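You operate a simulated robot arm through the tools that you are given. There is no shell and no other tool. Be economical: measure what you need, move in short steps, check, and stop when the job is done.

You are at the controls of a simulated robot arm. One attempt, no reset.

JOB
Put things in order on the island top. At the end: the clear scent refill from the island top stands where the grey bulb stood; the grey bulb stands where the white travel adapter stood; the white travel adapter stands where the blue mist bottle (marked "Water Mist") stood; the blue mist bottle stands on top of the low blue box; whatever was shut is shut again. Leave all else as you found it, and nothing knocked over.

It is judged by the outcome, as a careful person would: the job done as asked, and still so three seconds after it is handed in. It fails if anything else is knocked over, pushed out of place, dropped, spilled or broken.

ROBOT AND FRAMES
A 7-joint arm with a two-finger parallel gripper, fixed in place. Base frame: the origin is at the foot of the arm, x ahead of it, y to its left, z up; the work surface is at about z = 0. Units: m, degrees, N and s.
With the tool pointing down near the work surface it reaches from about 0.24 to 0.62 m from the base axis. Its first joint turns from -66.0 to 66.0 degrees. Payload 2.6 kg.
The tool frame sits at the grasp point between the pads (the TCP): z along the fingers, y along the line on which they close. The tips reach 0.03 m beyond it. The gripper opens to 0.094 m. The fingers are 0.028 m wide and 0.01 m thick; the gripper's body (0.05 by 0.096 m) begins 0.055 m behind the TCP.
Orientation is told as [roll, pitch, yaw] about the base's x, y, z axes, in that order, counted from this pose: with the fingers straight down and closing along the base's y, the tool's x points along the base's -x, its y along +y and its z along -z.

CONTROLS
- The arm moves only by the tool play_rows. Its argument "moves" is one flat list of numbers, 7 for each row, row after row: the shift along the tool's x, y, z in units of 300 mm (1.0 is 300 mm), then the turn, a rotation vector about the tool's x, y, z in units of 45 degrees (1.0 is 45 degrees), then the closure, from 0 (fully open) to 1 (shut). In form: [dx, dy, dz, rx, ry, rz, gripper, dx, dy, dz, rx, ry, rz, gripper, ...]. A call has 1 to 10 rows; each row is the pose to reach, as a shift and turn from the pose commanded when the call began, along the tool's axes at that moment. A call with a number of a shift or a turn outside -1 to 1 is refused whole. Each row takes 0.2 s and may step no farther than 0.05 m and 8.6 degrees from the row before; otherwise, or with a gripper value out of range, the whole call is refused. A pose out of reach is approached as far as the arm can. The call stops where the force on the tool passes 40 N (or 10 N more than at its start, if that is more) or the arm is blocked; 0.2 s more then pass. The fingers move at their own pace (about 0.072 m/s each) and stop on an object; they squeeze with about 31 N. The grip force told is the motor's: it shows also when the fingers shut on nothing. Time passes only in rows, and 0.2 s behind the last, so rows that repeat a pose let the fingers close. The reply holds the time, the measured pose of the TCP, the force on the tool along the base axes, the opening and the grip force, in the units named above and with some noise, and new pictures: "views" is both (left out), scene, wrist or none.
- Cameras (640 x 400 px; columns grow to the right, rows downward): "scene" is fixed at [0.0298, 0.4278, 0.5624]; the picture's right is [-0.82, -0.58, 0.00], its down [-0.34, 0.47, -0.81] and it looks along [0.47, -0.66, -0.58] (base axes); focal length 245 px, centre (320, 200). "wrist" rides on the gripper at [-0.037, 0, -0.058] in the tool frame; the picture's right is [0.00, -1.00, 0.00], its down [0.97, 0.00, -0.24] and it looks along [0.24, 0.00, 0.97] (tool axes); focal length 218 px, centre (320, 200).
- locate(camera, pixels): for up to 12 pixels [column, row] of the newest picture of that camera ("zoom" is the newest enlarged one), the place [x, y, z] in the base frame of the surface seen there, good to about 0.002 m. No time passes.
- inspect(camera, box): a new picture of the part [left, top, right, bottom] of that camera's present view, enlarged. No time passes.
- sign_off(): hands the job in; it is judged then, once.

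Work in short steps. Measure before you move; look again where a grasp or a placing could have gone wrong, and mend it. You have 80 turns and 120 pictures in all, those below and enlarged ones among them. Open the gripper and draw the arm clear of the work before you hand the job in, unless the task says otherwise; then end with one line.

The tools are called after "Emit:" by a JSON object that holds its "name" and its "arguments". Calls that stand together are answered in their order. play_rows: Moves the arm, as the interface text tells. Its arguments: {"type":"object","properties":{"moves":{"type":"array"},"views":{"type":"string","enum":["both","scene","wrist","none"]}},"required":["moves"]} The other tools are called the same way: locate (camera, pixels) gives the place of the surface under pixels of a picture; inspect (camera, box) takes an enlarged picture of a part of a camera's view; sign_off () hands the job in.

At the start:

```text
time_s: 0.0
position: [0.3485, 0.0756, 0.3453]
orientation: [0.0, 0.0, 0.0]
wrist_force: [-0.2, 0.1, -0.6]
grip_width: 0.0938
finger_force: 0.1
```

scene: 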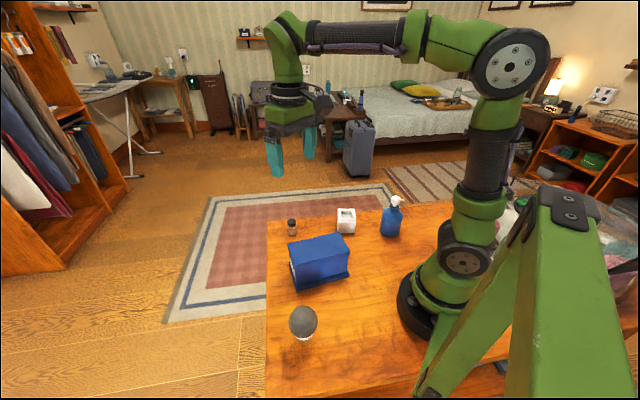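
wrist: 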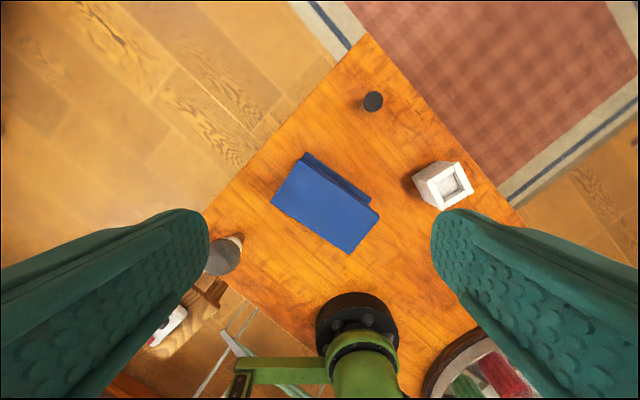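

The scene shows the bulb near (303,323), the box at (319,262), a small dark-capped jar (291,228), the adapter (346,220) and the mist bottle (391,218). I enlarge that area first.

Emit:
{"name": "inspect", "arguments": {"camera": "scene", "box": [260, 180, 420, 280]}}

Emit:
{"name": "inspect", "arguments": {"camera": "scene", "box": [260, 260, 420, 360]}}

Emit:
{"name": "inspect", "arguments": {"camera": "wrist", "box": [190, 70, 510, 270]}}

```text
4.00 times, centred on (340, 230) of scene
```

zoom: 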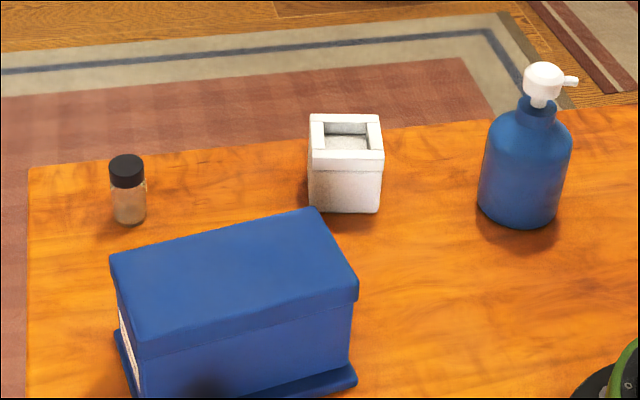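

```text
4.00 times, centred on (340, 310) of scene
```

zoom: 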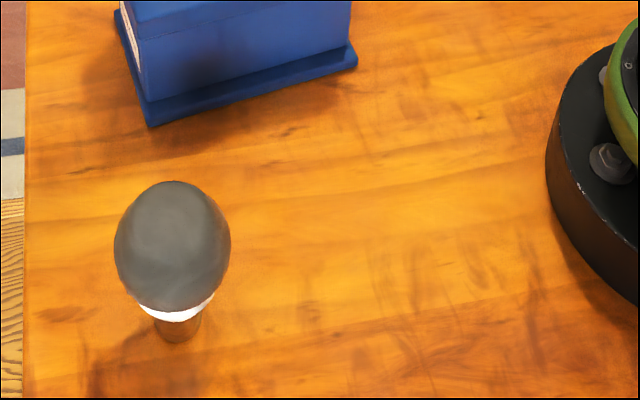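

```text
2.00 times, centred on (350, 170) of wrist
```

zoom: 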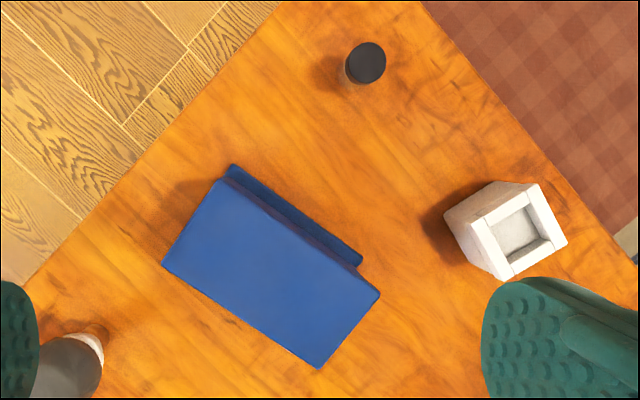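

The vial with the black cap must be the refill. I now measure points on all the objects in the scene view.

Emit:
{"name": "locate", "arguments": {"camera": "scene", "pixels": [[291.5, 221], [292, 235.5], [346.5, 209.5], [337, 214], [355, 214], [346, 232.5], [396, 200], [390, 236], [391, 222], [303, 311], [303, 337], [303, 344]]}}

Emit:
{"name": "locate", "arguments": {"camera": "wrist", "pixels": [[372, 101], [305, 153], [271, 201], [350, 254], [380, 209], [303, 158], [371, 202], [443, 185], [440, 163], [459, 161], [473, 189], [443, 208]]}}

Emit:
{"name": "locate", "arguments": {"camera": "scene", "pixels": [[288, 244], [337, 233], [349, 252], [294, 267], [293, 288], [298, 291], [349, 275], [320, 270], [289, 305], [317, 308], [303, 333], [303, 339]]}}

```text
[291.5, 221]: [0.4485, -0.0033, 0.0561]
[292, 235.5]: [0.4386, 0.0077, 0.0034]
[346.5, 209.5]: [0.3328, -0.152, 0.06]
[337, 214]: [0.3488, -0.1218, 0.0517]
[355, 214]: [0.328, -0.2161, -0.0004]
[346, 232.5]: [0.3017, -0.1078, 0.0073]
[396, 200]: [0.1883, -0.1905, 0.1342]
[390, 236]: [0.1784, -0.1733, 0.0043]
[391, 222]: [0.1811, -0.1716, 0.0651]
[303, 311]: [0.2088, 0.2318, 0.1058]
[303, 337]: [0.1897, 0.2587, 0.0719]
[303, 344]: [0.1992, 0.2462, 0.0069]
```

```text
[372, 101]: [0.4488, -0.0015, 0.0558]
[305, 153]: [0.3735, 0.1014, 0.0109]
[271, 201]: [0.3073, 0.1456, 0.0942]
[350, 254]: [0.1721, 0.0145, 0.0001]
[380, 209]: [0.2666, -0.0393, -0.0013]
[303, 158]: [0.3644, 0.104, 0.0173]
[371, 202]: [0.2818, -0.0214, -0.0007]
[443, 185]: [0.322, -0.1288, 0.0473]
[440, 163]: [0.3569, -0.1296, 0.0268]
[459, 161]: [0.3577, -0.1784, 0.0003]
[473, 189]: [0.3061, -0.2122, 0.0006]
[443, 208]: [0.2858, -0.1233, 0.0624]
```

```text
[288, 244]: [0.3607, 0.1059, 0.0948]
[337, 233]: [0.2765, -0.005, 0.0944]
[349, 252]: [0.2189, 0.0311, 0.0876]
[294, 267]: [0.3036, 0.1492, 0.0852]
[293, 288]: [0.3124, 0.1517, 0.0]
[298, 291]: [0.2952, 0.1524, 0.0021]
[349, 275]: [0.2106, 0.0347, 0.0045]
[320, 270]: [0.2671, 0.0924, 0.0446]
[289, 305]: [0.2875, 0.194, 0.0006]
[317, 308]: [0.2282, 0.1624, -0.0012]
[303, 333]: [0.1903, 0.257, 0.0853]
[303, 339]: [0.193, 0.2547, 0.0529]
```

The box top is at z≈0.094. I measure the mist bottle's profile and the other outlines in enlarged views, for grasp heights.

Emit:
{"name": "inspect", "arguments": {"camera": "scene", "box": [361, 185, 425, 245]}}

Emit:
{"name": "locate", "arguments": {"camera": "scene", "pixels": [[395.5, 196.5], [395, 202], [403, 200], [394.5, 206], [394, 209], [393, 212], [392, 215], [391, 226], [390, 231], [390, 236], [382, 225], [400, 225]]}}

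Emit:
{"name": "locate", "arguments": {"camera": "scene", "pixels": [[303, 307], [303, 316], [303, 322], [303, 328], [303, 343], [304.5, 345], [307, 341], [290, 322], [316, 322], [346, 218], [339, 227], [352, 227]]}}

```text
6.67 times, centred on (393, 215) of scene
```

zoom: 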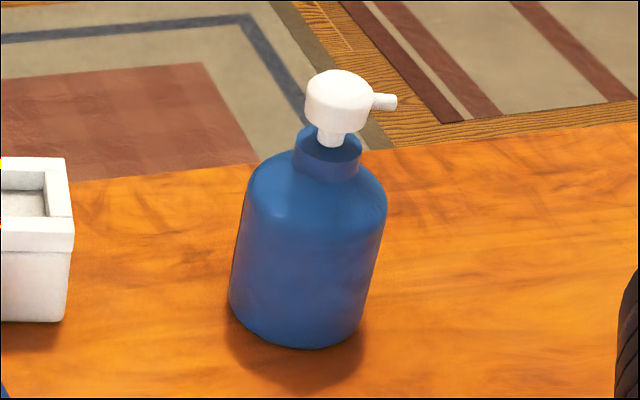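

```text
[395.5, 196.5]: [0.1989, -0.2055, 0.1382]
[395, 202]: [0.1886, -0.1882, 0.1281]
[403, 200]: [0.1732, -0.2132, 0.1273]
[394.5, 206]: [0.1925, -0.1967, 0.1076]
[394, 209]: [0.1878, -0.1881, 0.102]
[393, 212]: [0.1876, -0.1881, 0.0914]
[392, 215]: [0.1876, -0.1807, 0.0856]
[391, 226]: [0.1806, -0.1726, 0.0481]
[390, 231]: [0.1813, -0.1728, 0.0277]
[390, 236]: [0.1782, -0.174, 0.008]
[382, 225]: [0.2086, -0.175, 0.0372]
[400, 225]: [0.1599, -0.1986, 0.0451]
```

```text
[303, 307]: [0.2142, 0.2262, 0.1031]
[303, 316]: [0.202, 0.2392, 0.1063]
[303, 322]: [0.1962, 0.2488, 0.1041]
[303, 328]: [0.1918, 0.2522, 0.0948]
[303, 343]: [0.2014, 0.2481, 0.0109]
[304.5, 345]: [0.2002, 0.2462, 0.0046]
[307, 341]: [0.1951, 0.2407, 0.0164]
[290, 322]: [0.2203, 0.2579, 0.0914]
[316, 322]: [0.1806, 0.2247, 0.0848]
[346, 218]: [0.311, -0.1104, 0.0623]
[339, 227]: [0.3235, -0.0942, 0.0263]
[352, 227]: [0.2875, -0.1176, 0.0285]
```

The mist bottle's axis is near (0.192,-0.204), its pump top at z≈0.139, and its straight body ends near 0.08. I move above it with a yaw of -45°, high, and look.

Emit:
{"name": "play_rows", "arguments": {"moves": [0.0652, -0.1165, 0.0396, 0, 0, 0.125, 0, 0.1304, -0.233, 0.0793, 0, 0, 0.25, 0, 0.1956, -0.3495, 0.1189, 0, 0, 0.375, 0, 0.2609, -0.466, 0.1585, 0, 0, 0.5, 0, 0.3261, -0.5825, 0.1981, 0, 0, 0.625, 0, 0.3913, -0.699, 0.2378, 0, 0, 0.75, 0, 0.4565, -0.8155, 0.2774, 0, 0, 0.875, 0, 0.5217, -0.932, 0.317, 0, 0, 1, 0]}}

```text
time_s: 1.8
position: [0.19, -0.2059, 0.2532]
orientation: [0.0, 0.0, -45.1]
wrist_force: [-0.2, 0.6, -0.2]
grip_width: 0.0939
finger_force: 0.1
```

scene: 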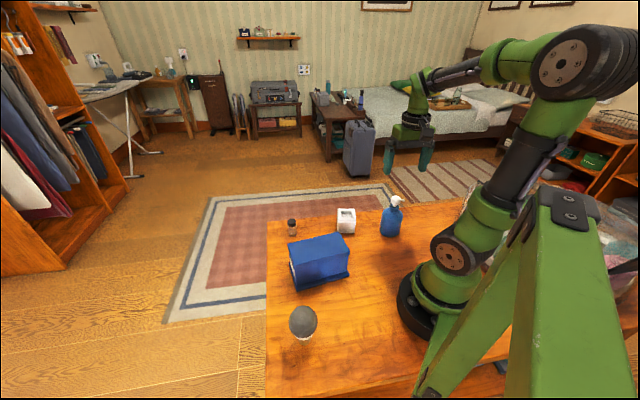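
wrist: 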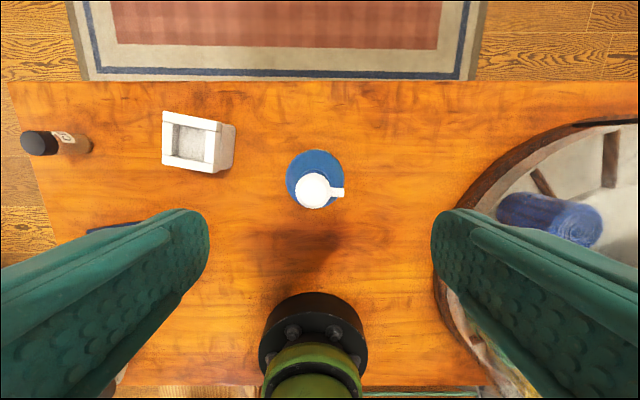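

The bottle sits nearly centred at (315,185) in the wrist view. I locate its edges and the adapter's, to fix the centres.

Emit:
{"name": "locate", "arguments": {"camera": "wrist", "pixels": [[312, 190], [342, 193], [288, 178], [343, 178], [315, 151], [292, 162], [337, 160], [185, 142], [165, 114], [220, 124], [163, 163], [216, 172]]}}

Emit:
{"name": "inspect", "arguments": {"camera": "wrist", "box": [140, 90, 380, 240]}}

```text
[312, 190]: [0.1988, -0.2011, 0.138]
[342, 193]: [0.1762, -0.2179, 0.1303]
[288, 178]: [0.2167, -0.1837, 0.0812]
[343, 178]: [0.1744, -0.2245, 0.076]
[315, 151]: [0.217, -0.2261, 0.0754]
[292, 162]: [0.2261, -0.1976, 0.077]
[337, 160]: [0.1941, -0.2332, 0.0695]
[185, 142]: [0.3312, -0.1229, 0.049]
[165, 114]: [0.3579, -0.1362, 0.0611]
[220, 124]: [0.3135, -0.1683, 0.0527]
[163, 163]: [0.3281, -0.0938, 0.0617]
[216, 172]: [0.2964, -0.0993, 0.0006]
```

```text
2.67 times, centred on (260, 165) of wrist
```

zoom: 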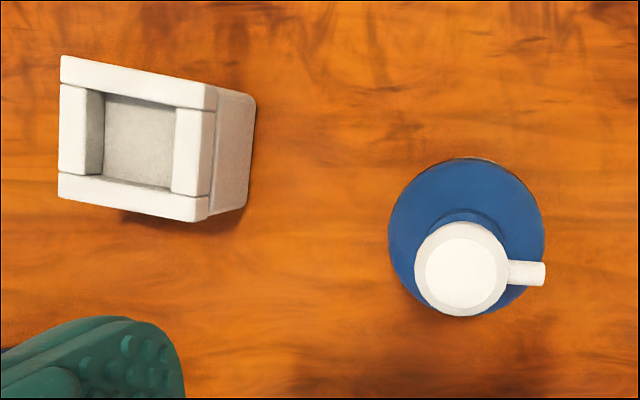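

The bottle's axis comes out at (0.1955,-0.2045) with a width of about 0.06. I lower partway with a small correction and check the pose.

Emit:
{"name": "play_rows", "arguments": {"moves": [-0.0106, 0.0106, 0.13, 0, 0, 0, 0, -0.0106, 0.0106, 0.26, 0, 0, 0, 0, -0.0106, 0.0106, 0.3667, 0, 0, 0, 0, -0.0106, 0.0106, 0.3667, 0, 0, 0, 0], "views": "wrist"}}

```text
time_s: 2.8
position: [0.1964, -0.2034, 0.1425]
orientation: [0.0, 0.0, -44.9]
wrist_force: [0.2, -0.4, 0.5]
grip_width: 0.0938
finger_force: 0.1
```

wrist: 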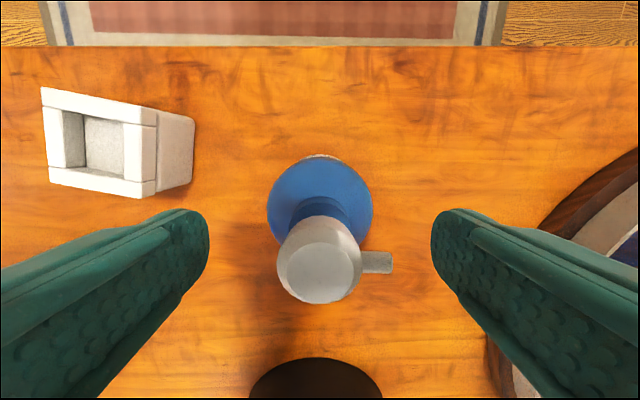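

The bottle is centred between the fingers at about column 320. I lower 0.051 m more and close.

Emit:
{"name": "play_rows", "arguments": {"moves": [0, 0, 0.09, 0, 0, 0, 0, 0, 0, 0.17, 0, 0, 0, 0, 0, 0, 0.17, 0, 0, 0, 0, 0, 0, 0.17, 0, 0, 0, 1, 0, 0, 0.17, 0, 0, 0, 1, 0, 0, 0.17, 0, 0, 0, 1, 0, 0, 0.17, 0, 0, 0, 1]}}

```text
time_s: 4.4
position: [0.1953, -0.2042, 0.0898]
orientation: [0.1, 0.0, -45.1]
wrist_force: [1.0, -0.9, -0.6]
grip_width: 0.0635
finger_force: 31.0
```

scene: 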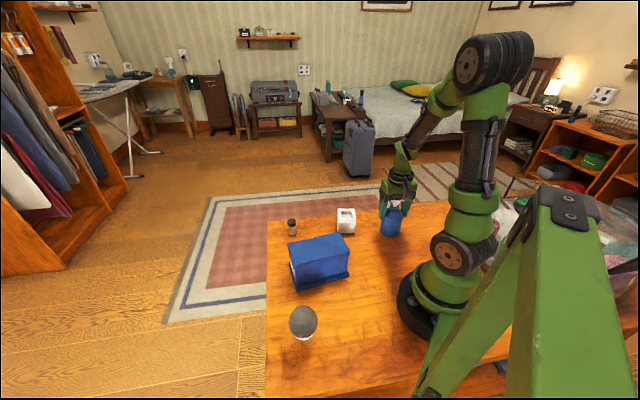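
wrist: 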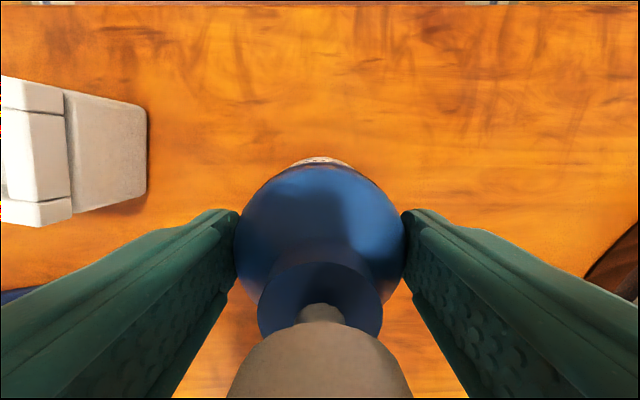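

Grip holds (0.0635 m, 31 N), so the mist spot is (0.195,-0.204) with the TCP 0.090 above the base. I lift and carry to above the box centre (0.290,0.070), turning to yaw 0.

Emit:
{"name": "play_rows", "arguments": {"moves": [0, 0, -0.16, 0, 0, 0, 1, 0, 0, -0.325, 0, 0, 0, 1, 0, 0, -0.485, 0, 0, 0, 1, 0.061, 0.1246, -0.49, 0, 0, -0.143, 1, 0.1219, 0.2491, -0.49, 0, 0, -0.286, 1, 0.1829, 0.3737, -0.49, 0, 0, -0.429, 1, 0.2438, 0.4983, -0.49, 0, 0, -0.571, 1, 0.3048, 0.6229, -0.49, 0, 0, -0.714, 1, 0.3657, 0.7474, -0.49, 0, 0, -0.857, 1, 0.4267, 0.872, -0.49, 0, 0, -1, 1]}}

```text
time_s: 6.6
position: [0.2888, 0.0731, 0.2356]
orientation: [-0.1, 0.0, 0.1]
wrist_force: [1.4, -0.4, -3.7]
grip_width: 0.0637
finger_force: 31.0
```

scene: 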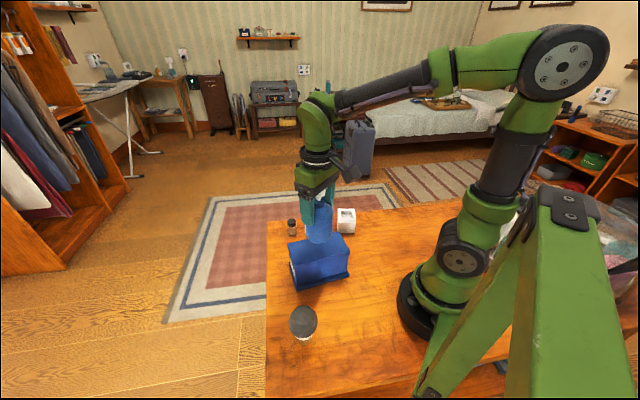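
wrist: 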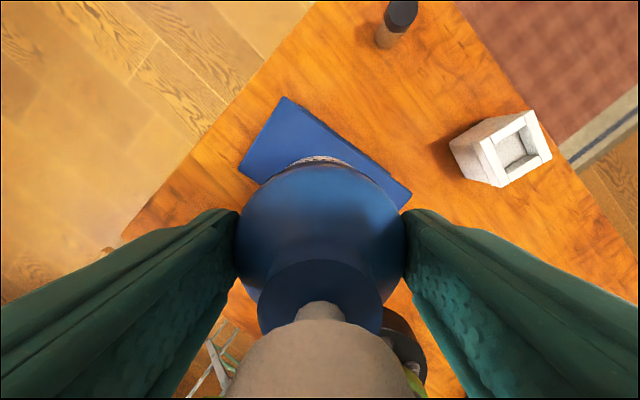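

The bottle hangs over the box. I measure the box's top corners from the wrist view.

Emit:
{"name": "locate", "arguments": {"camera": "wrist", "pixels": [[285, 100], [242, 167], [408, 195], [260, 150], [350, 145], [400, 207]]}}

Emit:
{"name": "inspect", "arguments": {"camera": "scene", "box": [270, 190, 370, 300]}}

```text
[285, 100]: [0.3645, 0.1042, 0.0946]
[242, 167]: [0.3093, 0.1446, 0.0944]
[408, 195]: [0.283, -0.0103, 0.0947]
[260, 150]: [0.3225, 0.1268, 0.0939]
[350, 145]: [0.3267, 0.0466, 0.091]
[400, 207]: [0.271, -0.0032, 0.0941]
```

```text
3.64 times, centred on (320, 245) of scene
```

zoom: 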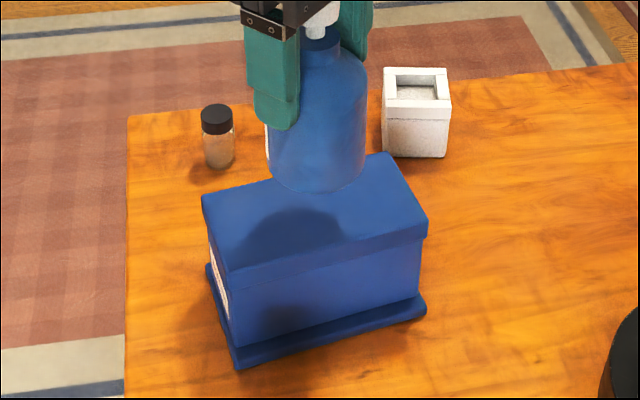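

Box top is at z 0.0945 with its centre near (0.292,0.068). I shift slightly and lower to just above contact.

Emit:
{"name": "play_rows", "arguments": {"moves": [-0.0067, -0.0133, 0.0, 0, 0, 0, 1, -0.0067, -0.0133, 0.08, 0, 0, 0, 1, -0.0067, -0.0133, 0.15, 0, 0, 0, 1, -0.0067, -0.0133, 0.166, 0, 0, 0, 1, -0.0067, -0.0133, 0.17, 0, 0, 0, 1, -0.0067, -0.0133, 0.17, 0, 0, 0, 1]}}

```text
time_s: 8.0
position: [0.2927, 0.0695, 0.1852]
orientation: [0.0, 0.0, -0.1]
wrist_force: [0.1, 0.3, -2.7]
grip_width: 0.0638
finger_force: 31.2
```

scene: 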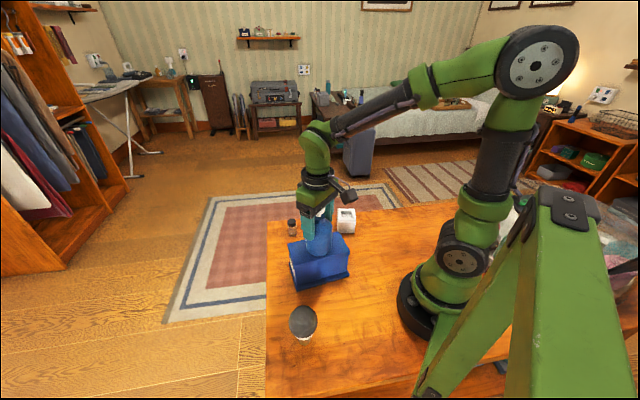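
wrist: 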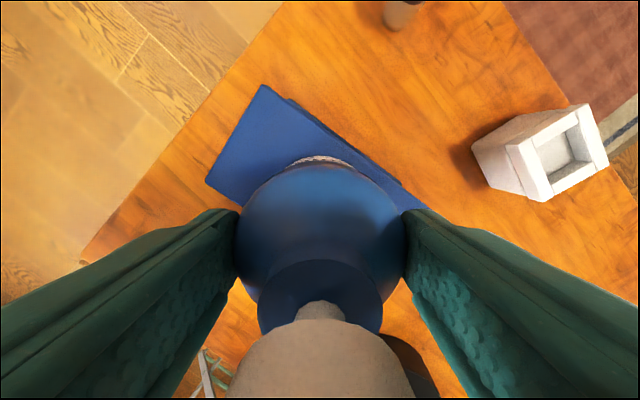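

It is near contact (force -2.7 N). I lower in 1 mm steps to feel it.

Emit:
{"name": "play_rows", "arguments": {"moves": [0, 0, 0.0033, 0, 0, 0, 1, 0, 0, 0.0067, 0, 0, 0, 1, 0, 0, 0.0067, 0, 0, 0, 1], "views": "none"}}

```text
time_s: 8.8
position: [0.2923, 0.0686, 0.1844]
orientation: [0.0, -0.1, 0.0]
wrist_force: [-9.1, -2.9, 24.1]
grip_width: 0.0638
finger_force: 31.0
```

Firm contact (24 N), so the bottle is seated. I ease back 1 mm, open, and rise straight up.

Emit:
{"name": "play_rows", "arguments": {"moves": [0, 0, -0.0045, 0, 0, 0, 1, 0, 0, -0.0045, 0, 0, 0, 0.0, 0, 0, -0.0045, 0, 0, 0, 0, 0, 0, -0.0045, 0, 0, 0, 0, 0, 0, -0.1, 0, 0, 0, 0, 0, 0, -0.25, 0, 0, 0, 0, 0, 0, -0.4, 0, 0, 0, 0]}}

```text
time_s: 10.4
position: [0.2943, 0.0685, 0.3035]
orientation: [0.0, 0.0, -0.1]
wrist_force: [0.0, -0.6, 0.1]
grip_width: 0.0938
finger_force: 0.1
```

scene: 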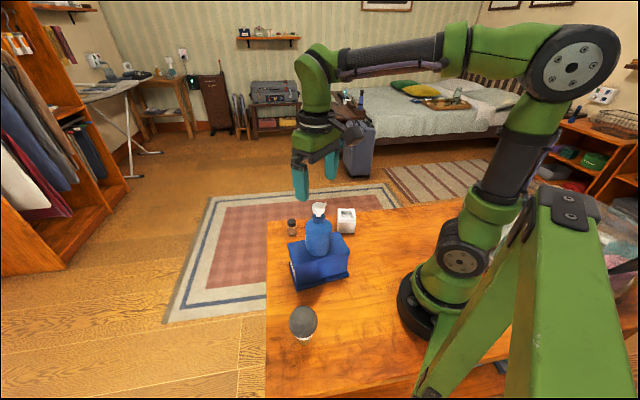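
wrist: 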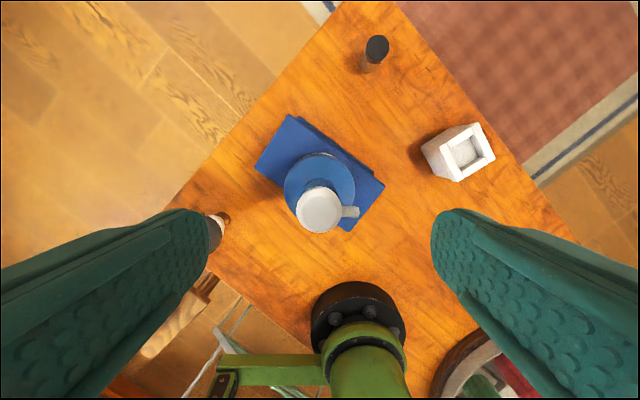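

The mist bottle stands on the box. Next is the adapter near (0.32,-0.131), with edges turned about 35°. I move above it, turning to yaw -45°.

Emit:
{"name": "play_rows", "arguments": {"moves": [-0.013, -0.095, 0, 0, 0, 0.143, 0, -0.026, -0.189, 0, 0, 0, 0.286, 0, -0.039, -0.284, 0, 0, 0, 0.429, 0, -0.051, -0.379, 0.05, 0, 0, 0.571, 0, -0.064, -0.474, 0.12, 0, 0, 0.714, 0, -0.077, -0.568, 0.2, 0, 0, 0.857, 0, -0.09, -0.663, 0.277, 0, 0, 1, 0, -0.09, -0.663, 0.277, 0, 0, 1, 0]}}

```text
time_s: 12.2
position: [0.3215, -0.133, 0.219]
orientation: [-0.1, 0.0, -45.1]
wrist_force: [-0.2, 0.0, 0.4]
grip_width: 0.0939
finger_force: 0.1
```

scene: 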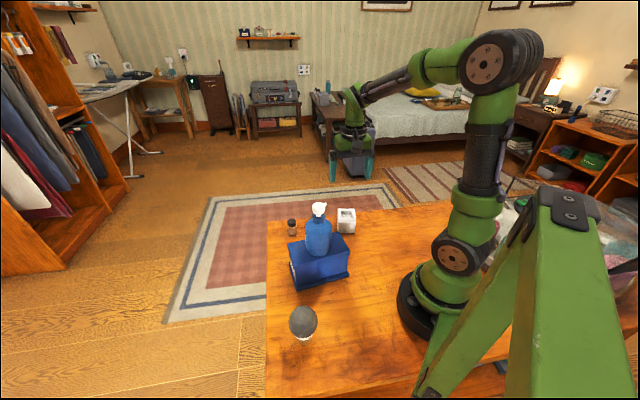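
wrist: 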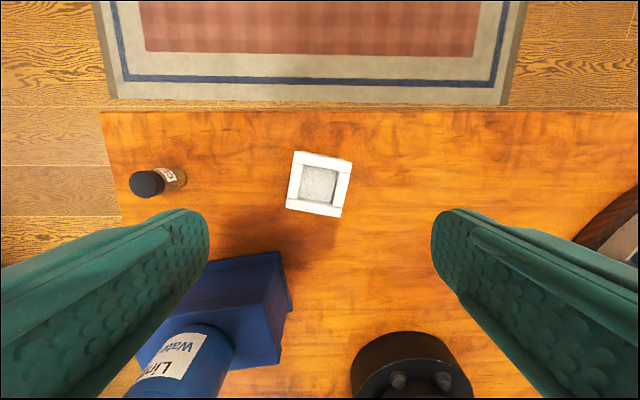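

The adapter shows squarely at (320,184), turned a little clockwise. I locate its top corners.

Emit:
{"name": "inspect", "arguments": {"camera": "wrist", "box": [270, 135, 370, 235]}}

Emit:
{"name": "locate", "arguments": {"camera": "wrist", "pixels": [[296, 154], [349, 164], [287, 206], [339, 215], [320, 185], [320, 157], [292, 180], [344, 188], [313, 211]]}}

```text
4.00 times, centred on (320, 185) of wrist
```

zoom: 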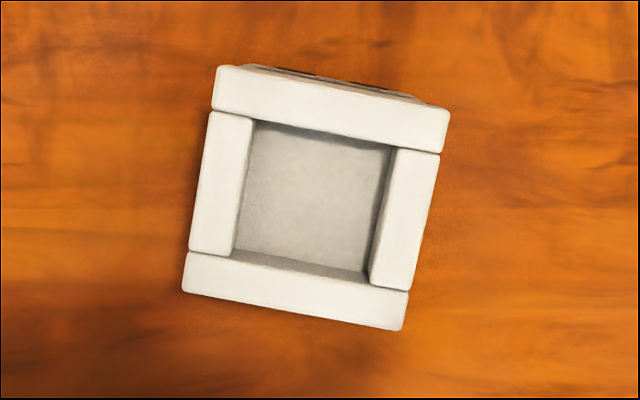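

```text
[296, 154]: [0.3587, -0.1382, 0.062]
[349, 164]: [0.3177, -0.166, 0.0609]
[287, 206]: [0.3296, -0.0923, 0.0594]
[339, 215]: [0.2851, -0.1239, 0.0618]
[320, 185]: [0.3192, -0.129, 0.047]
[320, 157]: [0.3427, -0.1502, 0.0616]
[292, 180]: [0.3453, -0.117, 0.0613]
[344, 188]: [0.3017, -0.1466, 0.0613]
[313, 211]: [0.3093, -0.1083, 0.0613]
```

The adapter's centre is (0.323,-0.130), its edges at about 35°, top 0.0615. I turn 10° more, lower to z≈0.04, and close.

Emit:
{"name": "play_rows", "arguments": {"moves": [0, 0.0094, 0, 0, 0, 0.111, 0, 0, 0.0094, 0.1, 0, 0, 0.222, 0, 0, 0.0094, 0.25, 0, 0, 0.222, 0, 0, 0.0094, 0.4, 0, 0, 0.222, 0, 0, 0.0094, 0.54, 0, 0, 0.222, 0, 0, 0.0094, 0.597, 0, 0, 0.222, 0, 0, 0.0094, 0.597, 0, 0, 0.222, 1, 0, 0.0094, 0.597, 0, 0, 0.222, 1, 0, 0.0094, 0.597, 0, 0, 0.222, 1, 0, 0.0094, 0.597, 0, 0, 0.222, 1]}}

```text
time_s: 14.4
position: [0.3191, -0.1303, 0.0395]
orientation: [-0.1, 0.0, -55.0]
wrist_force: [-0.6, -0.7, -0.2]
grip_width: 0.0622
finger_force: 31.0
```

scene: 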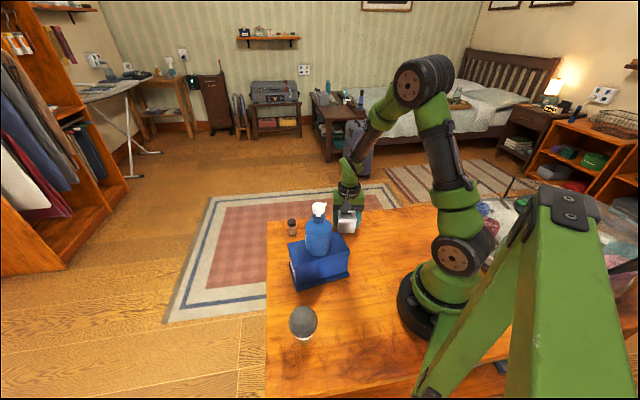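
wrist: 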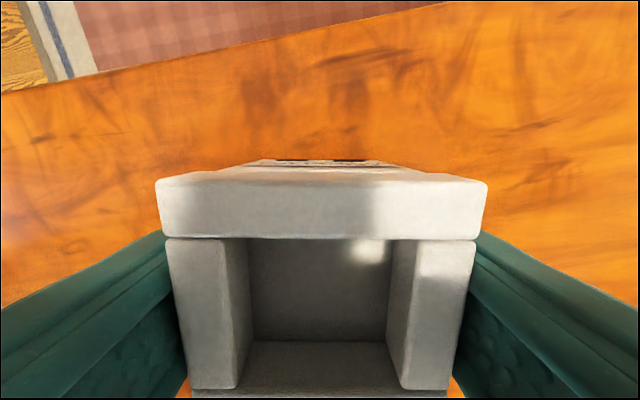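

The adapter is held (0.062 m). I lift it 0.06 m, carry it to the mist spot, and lower to just above the surface.

Emit:
{"name": "play_rows", "arguments": {"moves": [0, 0, -0.1, 0, 0, 0, 1, 0, 0, -0.2, 0, 0, 0, 1, 0.0102, -0.12, -0.2, 0, 0, 0, 1, 0.0204, -0.24, -0.2, 0, 0, 0, 1, 0.0306, -0.36, -0.2, 0, 0, 0, 1, 0.0408, -0.4794, -0.2, 0, 0, 0, 1, 0.0408, -0.4794, -0.1, 0, 0, 0, 1, 0.0408, -0.4794, -0.03, 0, 0, 0, 1, 0.0408, -0.4794, -0.007, 0, 0, 0, 1, 0.0408, -0.4794, -0.007, 0, 0, 0, 1]}}

```text
time_s: 16.6
position: [0.1972, -0.2024, 0.0433]
orientation: [0.0, 0.0, -55.0]
wrist_force: [-0.3, 0.1, -1.9]
grip_width: 0.0621
finger_force: 30.8
```

scene: 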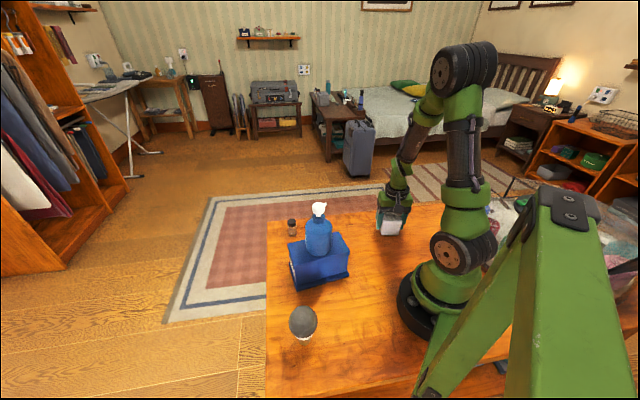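
wrist: 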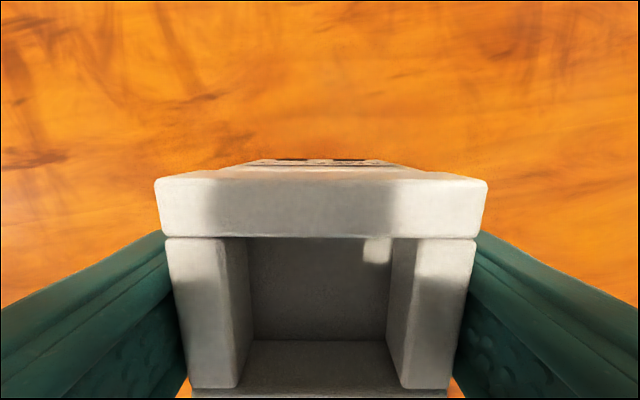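

It is in place and about 3 mm up. I lower slowly to contact.

Emit:
{"name": "play_rows", "arguments": {"moves": [0.003, -0.003, 0.0033, 0, 0, 0, 1, 0.003, -0.003, 0.0067, 0, 0, 0, 1, 0.003, -0.003, 0.009, 0, 0, 0, 1, 0.003, -0.003, 0.009, 0, 0, 0, 1], "views": "none"}}

```text
time_s: 17.6
position: [0.195, -0.2013, 0.0404]
orientation: [0.0, -0.1, -55.2]
wrist_force: [-7.3, 5.4, 21.6]
grip_width: 0.0624
finger_force: 31.4
```

Contact is felt (22 N). I ease off, open, and rise.

Emit:
{"name": "play_rows", "arguments": {"moves": [0, 0, -0.003, 0, 0, 0, 1, 0, 0, -0.003, 0, 0, 0, 0, 0, 0, -0.003, 0, 0, 0, 0, 0, 0, -0.003, 0, 0, 0, 0, 0, 0, -0.1, 0, 0, 0, 0, 0, 0, -0.25, 0, 0, 0, 0, 0, 0, -0.4, 0, 0, 0, 0, 0, 0, -0.55, 0, 0, 0, 0]}}

```text
time_s: 19.4
position: [0.1968, -0.2, 0.2059]
orientation: [0.1, 0.0, -55.0]
wrist_force: [-0.3, 0.0, -0.9]
grip_width: 0.0939
finger_force: 0.0
```

scene: 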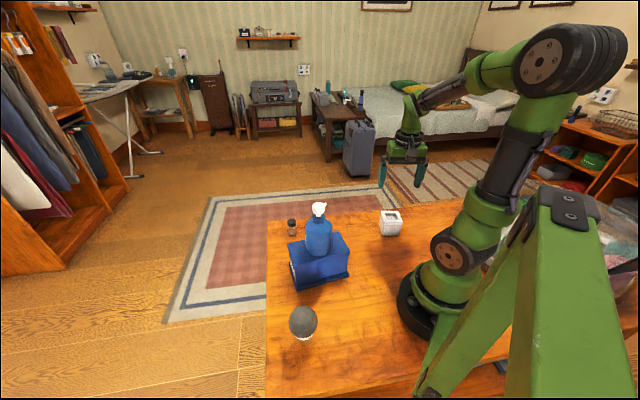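
wrist: 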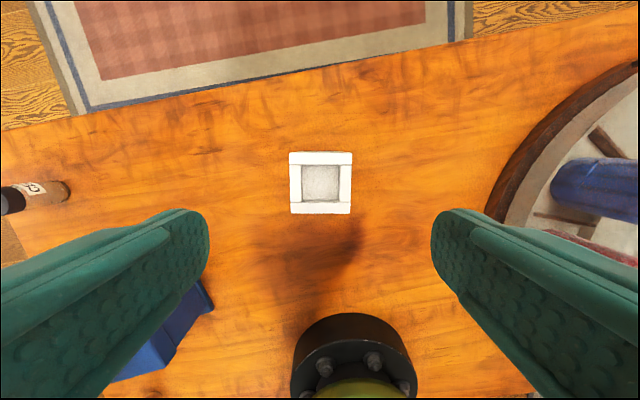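

I check the adapter's corners before going on.

Emit:
{"name": "locate", "arguments": {"camera": "wrist", "pixels": [[292, 154], [350, 154], [291, 211], [350, 211]]}}

```text
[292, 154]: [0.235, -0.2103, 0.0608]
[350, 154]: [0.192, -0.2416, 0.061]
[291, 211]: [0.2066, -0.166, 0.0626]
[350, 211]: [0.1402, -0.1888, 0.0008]
```

The adapter's centre is (0.199,-0.204), within 4 mm of the mist spot. Now I swing high over towards the bulb in two stages.

Emit:
{"name": "play_rows", "arguments": {"moves": [0.0563, 0.0649, -0.13, 0, 0, -0.125, 0, 0.1126, 0.1298, -0.26, 0, 0, -0.25, 0, 0.1689, 0.1947, -0.38, 0, 0, -0.375, 0, 0.2252, 0.2597, -0.4667, 0, 0, -0.5, 0, 0.2814, 0.3246, -0.4667, 0, 0, -0.625, 0, 0.3377, 0.3895, -0.4667, 0, 0, -0.75, 0, 0.394, 0.4544, -0.4667, 0, 0, -0.875, 0, 0.4503, 0.5193, -0.4667, 0, 0, -1, 0], "views": "none"}}

```text
time_s: 21.2
position: [0.2462, -0.0008, 0.3452]
orientation: [-0.1, 0.0, -9.9]
wrist_force: [0.2, -0.2, 0.0]
grip_width: 0.094
finger_force: 0.1
```

I continue to above the bulb.

Emit:
{"name": "play_rows", "arguments": {"moves": [0.0367, 0.0976, 0, 0, 0, -0.125, 0, 0.0734, 0.1953, 0, 0, 0, -0.25, 0, 0.1101, 0.2929, 0, 0, 0, -0.375, 0, 0.1469, 0.3905, 0, 0, 0, -0.5, 0, 0.1836, 0.4881, 0, 0, 0, -0.625, 0, 0.2203, 0.5858, 0.07, 0, 0, -0.75, 0, 0.257, 0.6834, 0.14, 0, 0, -0.875, 0, 0.2937, 0.781, 0.2167, 0, 0, -1, 0, 0.2937, 0.781, 0.2167, 0, 0, -1, 0]}}

```text
time_s: 23.2
position: [0.1971, 0.2461, 0.2806]
orientation: [-0.1, 0.0, 35.1]
wrist_force: [-0.8, 0.2, -0.3]
grip_width: 0.0939
finger_force: 0.1
```

scene: 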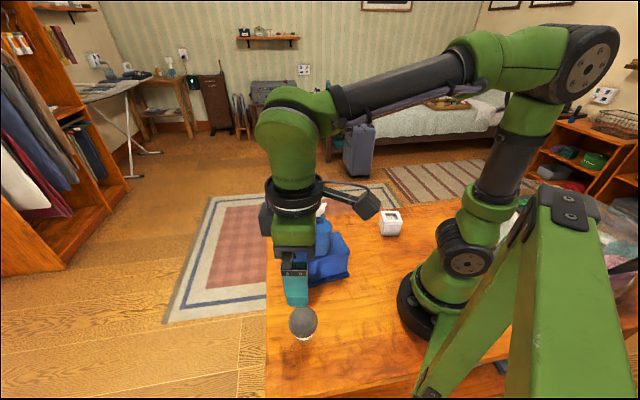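
wrist: 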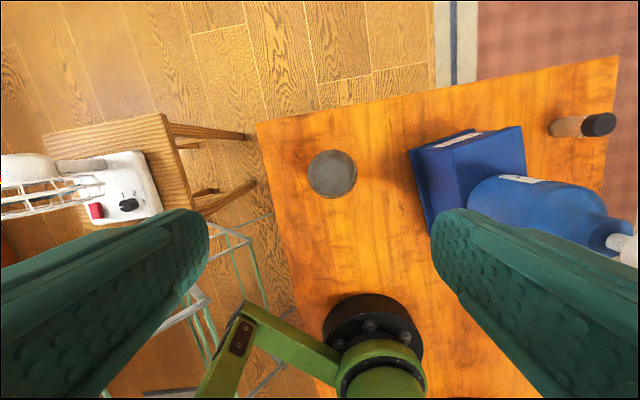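

The bulb is at (332,175) in the wrist view. I enlarge and measure it.

Emit:
{"name": "inspect", "arguments": {"camera": "wrist", "box": [292, 137, 372, 217]}}

Emit:
{"name": "inspect", "arguments": {"camera": "scene", "box": [270, 290, 350, 350]}}

Emit:
{"name": "locate", "arguments": {"camera": "wrist", "pixels": [[332, 175], [309, 175], [355, 175], [332, 152], [332, 197], [316, 159], [348, 159], [348, 191], [316, 191]]}}

Emit:
{"name": "locate", "arguments": {"camera": "scene", "pixels": [[298, 337], [303, 338], [308, 337], [300, 342], [303, 342], [308, 342], [303, 336], [304, 346]]}}

```text
5.00 times, centred on (332, 177) of wrist
```

zoom: 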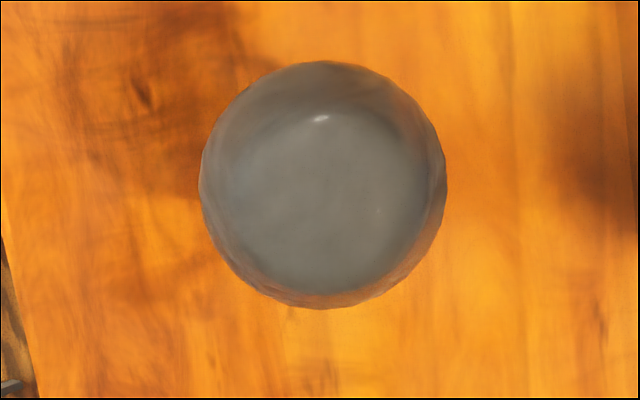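

```text
6.67 times, centred on (310, 320) of scene
```

zoom: 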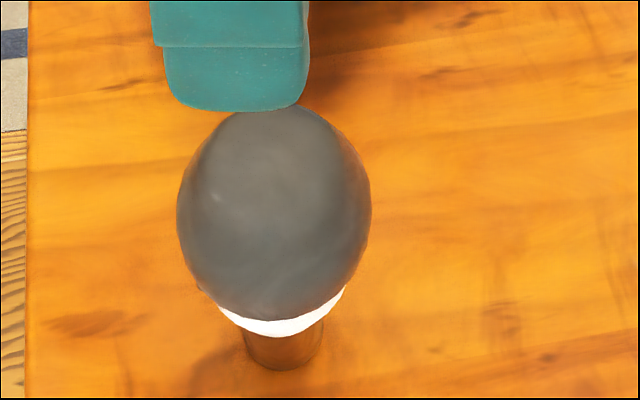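

```text
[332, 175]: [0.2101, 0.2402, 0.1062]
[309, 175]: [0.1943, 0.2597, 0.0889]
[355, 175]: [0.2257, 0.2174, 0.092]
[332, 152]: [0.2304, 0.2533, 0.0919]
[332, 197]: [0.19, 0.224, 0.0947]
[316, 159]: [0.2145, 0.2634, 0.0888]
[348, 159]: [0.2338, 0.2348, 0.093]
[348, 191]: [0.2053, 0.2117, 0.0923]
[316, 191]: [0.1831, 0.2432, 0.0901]
```

```text
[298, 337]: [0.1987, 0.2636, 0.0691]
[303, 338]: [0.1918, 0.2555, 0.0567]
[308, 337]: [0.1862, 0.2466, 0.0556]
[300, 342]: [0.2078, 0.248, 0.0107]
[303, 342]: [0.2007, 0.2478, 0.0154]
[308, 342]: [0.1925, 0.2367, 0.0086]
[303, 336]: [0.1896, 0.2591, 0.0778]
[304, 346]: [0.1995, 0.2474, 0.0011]
```

The bulb's axis is (0.2095,0.2385), with its equator near z≈0.076 (radius 0.028) and top at 0.106. I shift and lower to hover with the tips above it.

Emit:
{"name": "play_rows", "arguments": {"moves": [-0.019, -0.0447, 0.08, 0, 0, 0, 0, -0.019, -0.0447, 0.22, 0, 0, 0, 0, -0.019, -0.0447, 0.36, 0, 0, 0, 0, -0.019, -0.0447, 0.42, 0, 0, 0, 0, -0.019, -0.0447, 0.42, 0, 0, 0, 0], "views": "wrist"}}

```text
time_s: 24.4
position: [0.2097, 0.2367, 0.1551]
orientation: [0.0, 0.0, 35.0]
wrist_force: [0.4, 0.3, 0.4]
grip_width: 0.0941
finger_force: 0.0
```

wrist: 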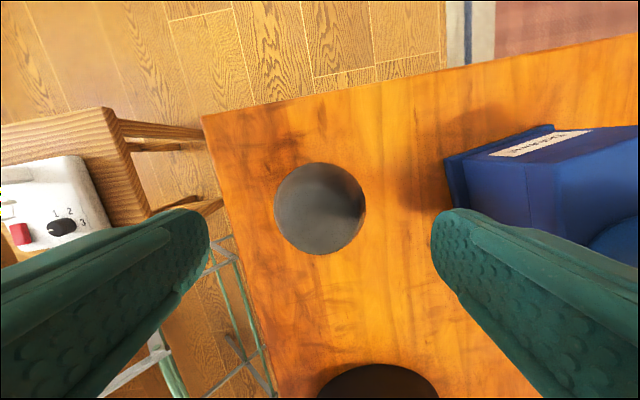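

The bulb is centred at (320,208). I lower to the equator and close.

Emit:
{"name": "play_rows", "arguments": {"moves": [-0.005, 0, 0.1, 0, 0, 0, 0, -0.005, 0, 0.2, 0, 0, 0, 0, -0.005, 0, 0.262, 0, 0, 0, 0, -0.005, 0, 0.262, 0, 0, 0, 0, -0.005, 0, 0.262, 0, 0, 0, 1, -0.005, 0, 0.262, 0, 0, 0, 1, -0.005, 0, 0.262, 0, 0, 0, 1, -0.005, 0, 0.262, 0, 0, 0, 1]}}

```text
time_s: 26.2
position: [0.2116, 0.239, 0.0751]
orientation: [-0.1, 0.0, 35.0]
wrist_force: [-0.3, -0.7, -0.1]
grip_width: 0.06
finger_force: 30.7
```

scene: 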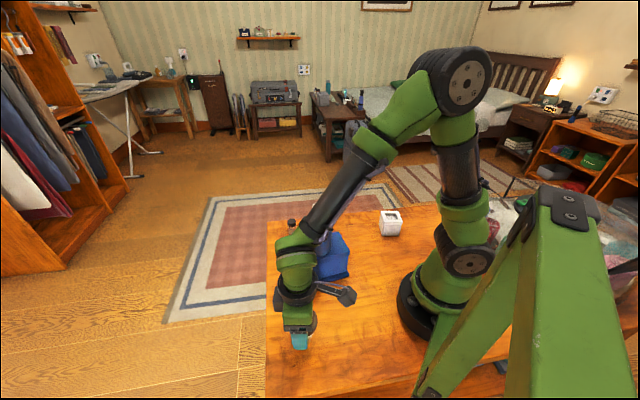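
wrist: 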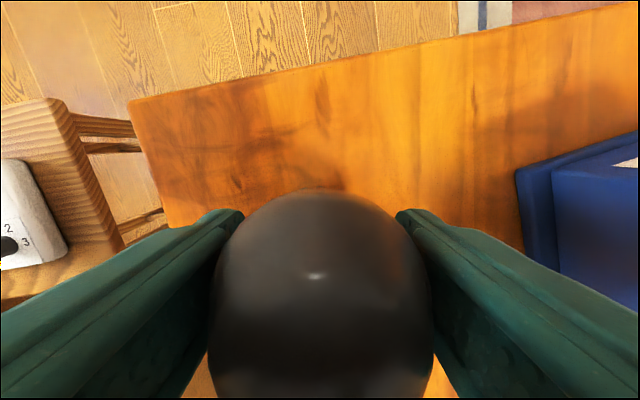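

The bulb is gripped (0.060 m). Its spot is (0.2105,0.2385), with the TCP at 0.075. I lift straight up to z≈0.345 to clear the mist bottle.

Emit:
{"name": "play_rows", "arguments": {"moves": [0, 0, -0.1, 0, 0, 0, 1, 0, 0, -0.25, 0, 0, 0, 1, 0, 0, -0.4, 0, 0, 0, 1, 0, 0, -0.55, 0, 0, 0, 1, 0, 0, -0.7, 0, 0, 0, 1, 0, 0, -0.8, 0, 0, 0, 1, 0, 0, -0.9, 0, 0, 0, 1]}}

```text
time_s: 27.8
position: [0.2132, 0.2372, 0.344]
orientation: [0.0, 0.1, 35.0]
wrist_force: [-0.5, 1.0, -0.4]
grip_width: 0.0597
finger_force: 31.1
```

scene: 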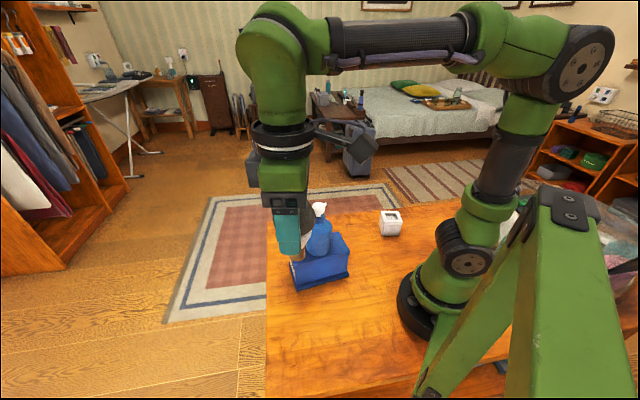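
wrist: 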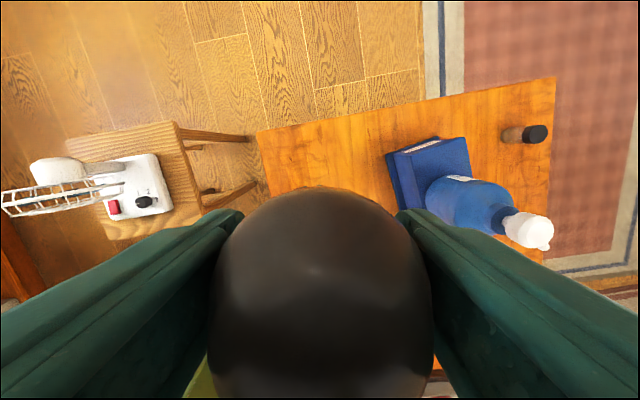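

The bulb hangs steady with its base about 0.27 up. I carry it towards the adapter spot in two stages, turning to yaw -10° first.

Emit:
{"name": "play_rows", "arguments": {"moves": [0.03, -0.0741, 0, 0, 0, 0.125, 1, 0.06, -0.1483, 0, 0, 0, 0.25, 1, 0.0901, -0.2224, 0, 0, 0, 0.375, 1, 0.1202, -0.2965, 0, 0, 0, 0.5, 1, 0.1502, -0.3706, 0, 0, 0, 0.625, 1, 0.1802, -0.4448, 0, 0, 0, 0.75, 1, 0.2103, -0.5189, 0, 0, 0, 0.875, 1, 0.2403, -0.593, 0, 0, 0, 1, 1], "views": "scene"}}

```text
time_s: 29.6
position: [0.2576, 0.0492, 0.3449]
orientation: [0.0, 0.0, -10.1]
wrist_force: [1.1, 0.6, -0.7]
grip_width: 0.0596
finger_force: 31.4
```

scene: 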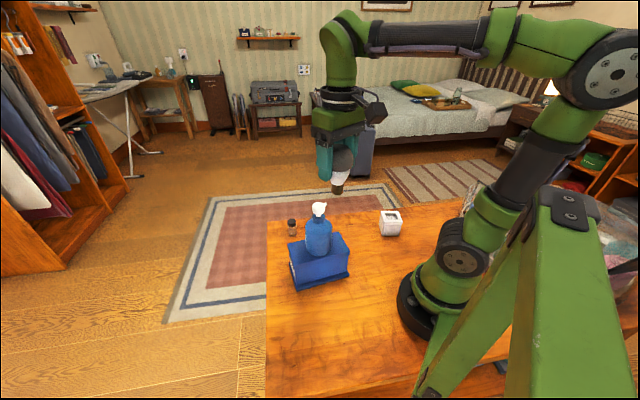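

Now I go on to above (0.323,-0.130) and lower 0.2 m there.

Emit:
{"name": "play_rows", "arguments": {"moves": [-0.0641, -0.1099, 0, 0, 0, 0, 1, -0.1282, -0.2198, 0, 0, 0, 0, 1, -0.1922, -0.3297, 0, 0, 0, 0, 1, -0.2563, -0.4396, 0, 0, 0, 0, 1, -0.3204, -0.5495, 0, 0, 0, 0, 1, -0.3204, -0.5495, 0.133, 0, 0, 0, 1, -0.3204, -0.5495, 0.266, 0, 0, 0, 1, -0.3204, -0.5495, 0.4, 0, 0, 0, 1, -0.3204, -0.5495, 0.533, 0, 0, 0, 1, -0.3204, -0.5495, 0.667, 0, 0, 0, 1]}}

```text
time_s: 31.8
position: [0.3227, -0.1271, 0.1451]
orientation: [0.1, 0.0, -10.1]
wrist_force: [0.2, -1.2, -0.6]
grip_width: 0.0594
finger_force: 31.4
```

scene: 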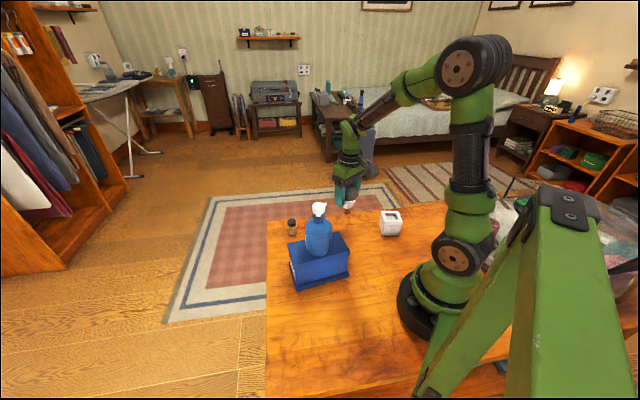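
wrist: 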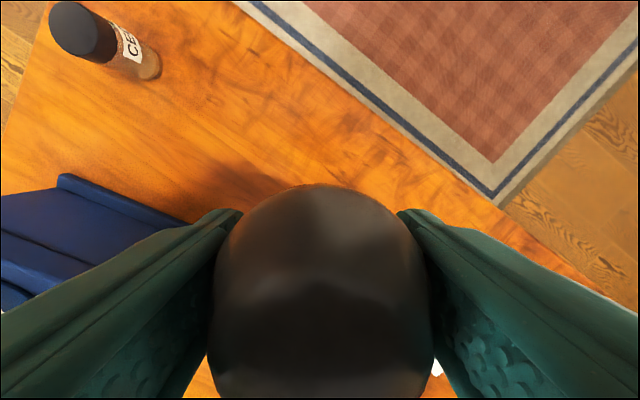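

I check whether the bulb hangs upright before lowering.

Emit:
{"name": "inspect", "arguments": {"camera": "scene", "box": [308, 160, 388, 240]}}

```text
5.00 times, centred on (348, 200) of scene
```

zoom: 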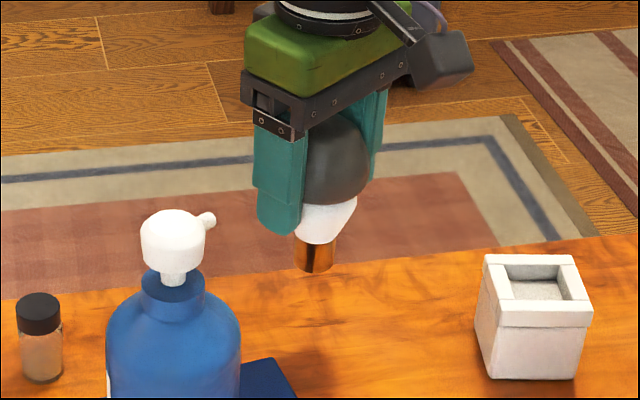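

The bulb hangs upright. I lower 0.068 m, which leaves about 2 mm.

Emit:
{"name": "play_rows", "arguments": {"moves": [0, -0.006, 0.1, 0, 0, 0, 1, 0, -0.006, 0.18, 0, 0, 0, 1, 0, -0.006, 0.215, 0, 0, 0, 1, 0, -0.006, 0.225, 0, 0, 0, 1, 0, -0.006, 0.225, 0, 0, 0, 1], "views": "none"}}

Emit:
{"name": "play_rows", "arguments": {"moves": [0, 0, 0.004, 0, 0, 0, 1, 0, 0, 0.008, 0, 0, 0, 1, 0, 0, 0.008, 0, 0, 0, 1]}}

```text
time_s: 33.0
position: [0.3221, -0.1299, 0.077]
orientation: [0.0, 0.0, -10.0]
wrist_force: [0.5, 0.2, -0.7]
grip_width: 0.0596
finger_force: 31.0
```

```text
time_s: 33.8
position: [0.3225, -0.1298, 0.0759]
orientation: [-0.1, 0.0, -9.9]
wrist_force: [0.1, 1.3, -0.5]
grip_width: 0.0594
finger_force: 30.7
```

scene: 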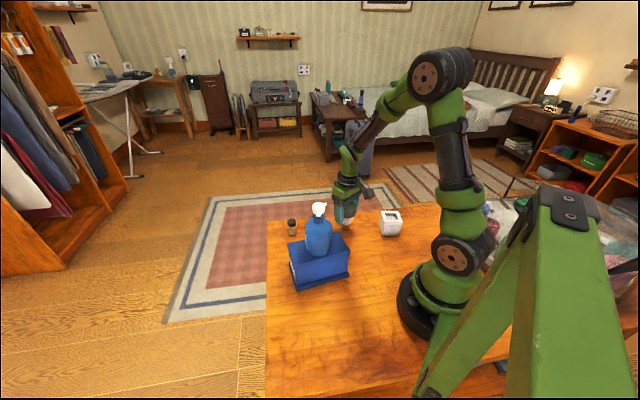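
wrist: 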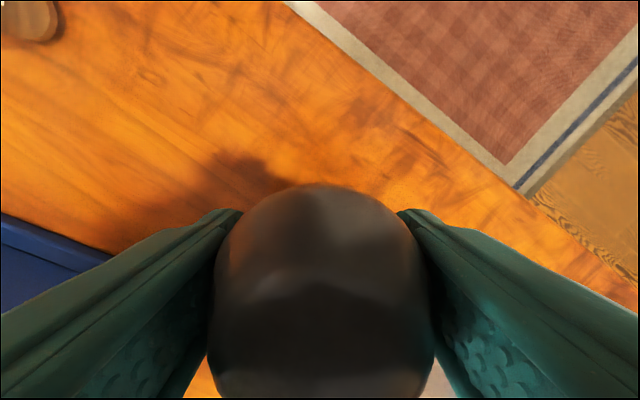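

There is no contact force yet. I continue in 0.6 mm steps.

Emit:
{"name": "play_rows", "arguments": {"moves": [0, 0, 0.002, 0, 0, 0, 1, 0, 0, 0.004, 0, 0, 0, 1, 0, 0, 0.004, 0, 0, 0, 1], "views": "none"}}

```text
time_s: 34.6
position: [0.3224, -0.1296, 0.0748]
orientation: [-0.1, -0.2, -10.0]
wrist_force: [-4.8, 1.3, 19.4]
grip_width: 0.0591
finger_force: 31.5
```

Contact (19 N). I ease 0.5 mm, open, wait, then look before rising.

Emit:
{"name": "play_rows", "arguments": {"moves": [0, 0, -0.002, 0, 0, 0, 1, 0, 0, -0.002, 0, 0, 0, 1, 0, 0, -0.002, 0, 0, 0, 0, 0, 0, -0.002, 0, 0, 0, 0, 0, 0, -0.002, 0, 0, 0, 0]}}

```text
time_s: 35.8
position: [0.322, -0.1296, 0.0753]
orientation: [0.0, -0.1, -10.0]
wrist_force: [0.3, 0.6, -0.3]
grip_width: 0.094
finger_force: 0.0
```

scene: 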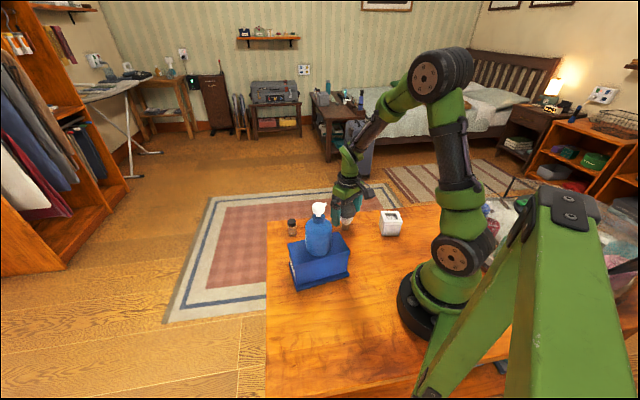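
wrist: 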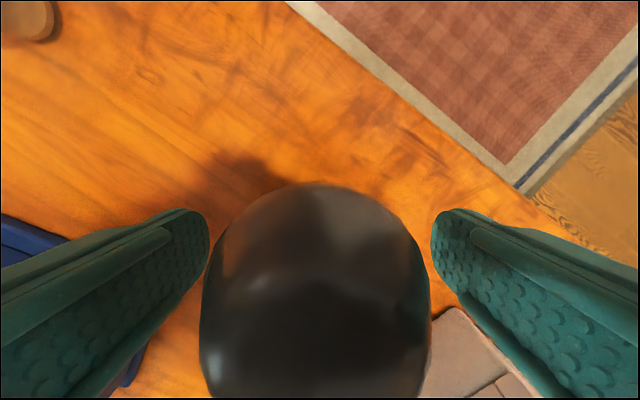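

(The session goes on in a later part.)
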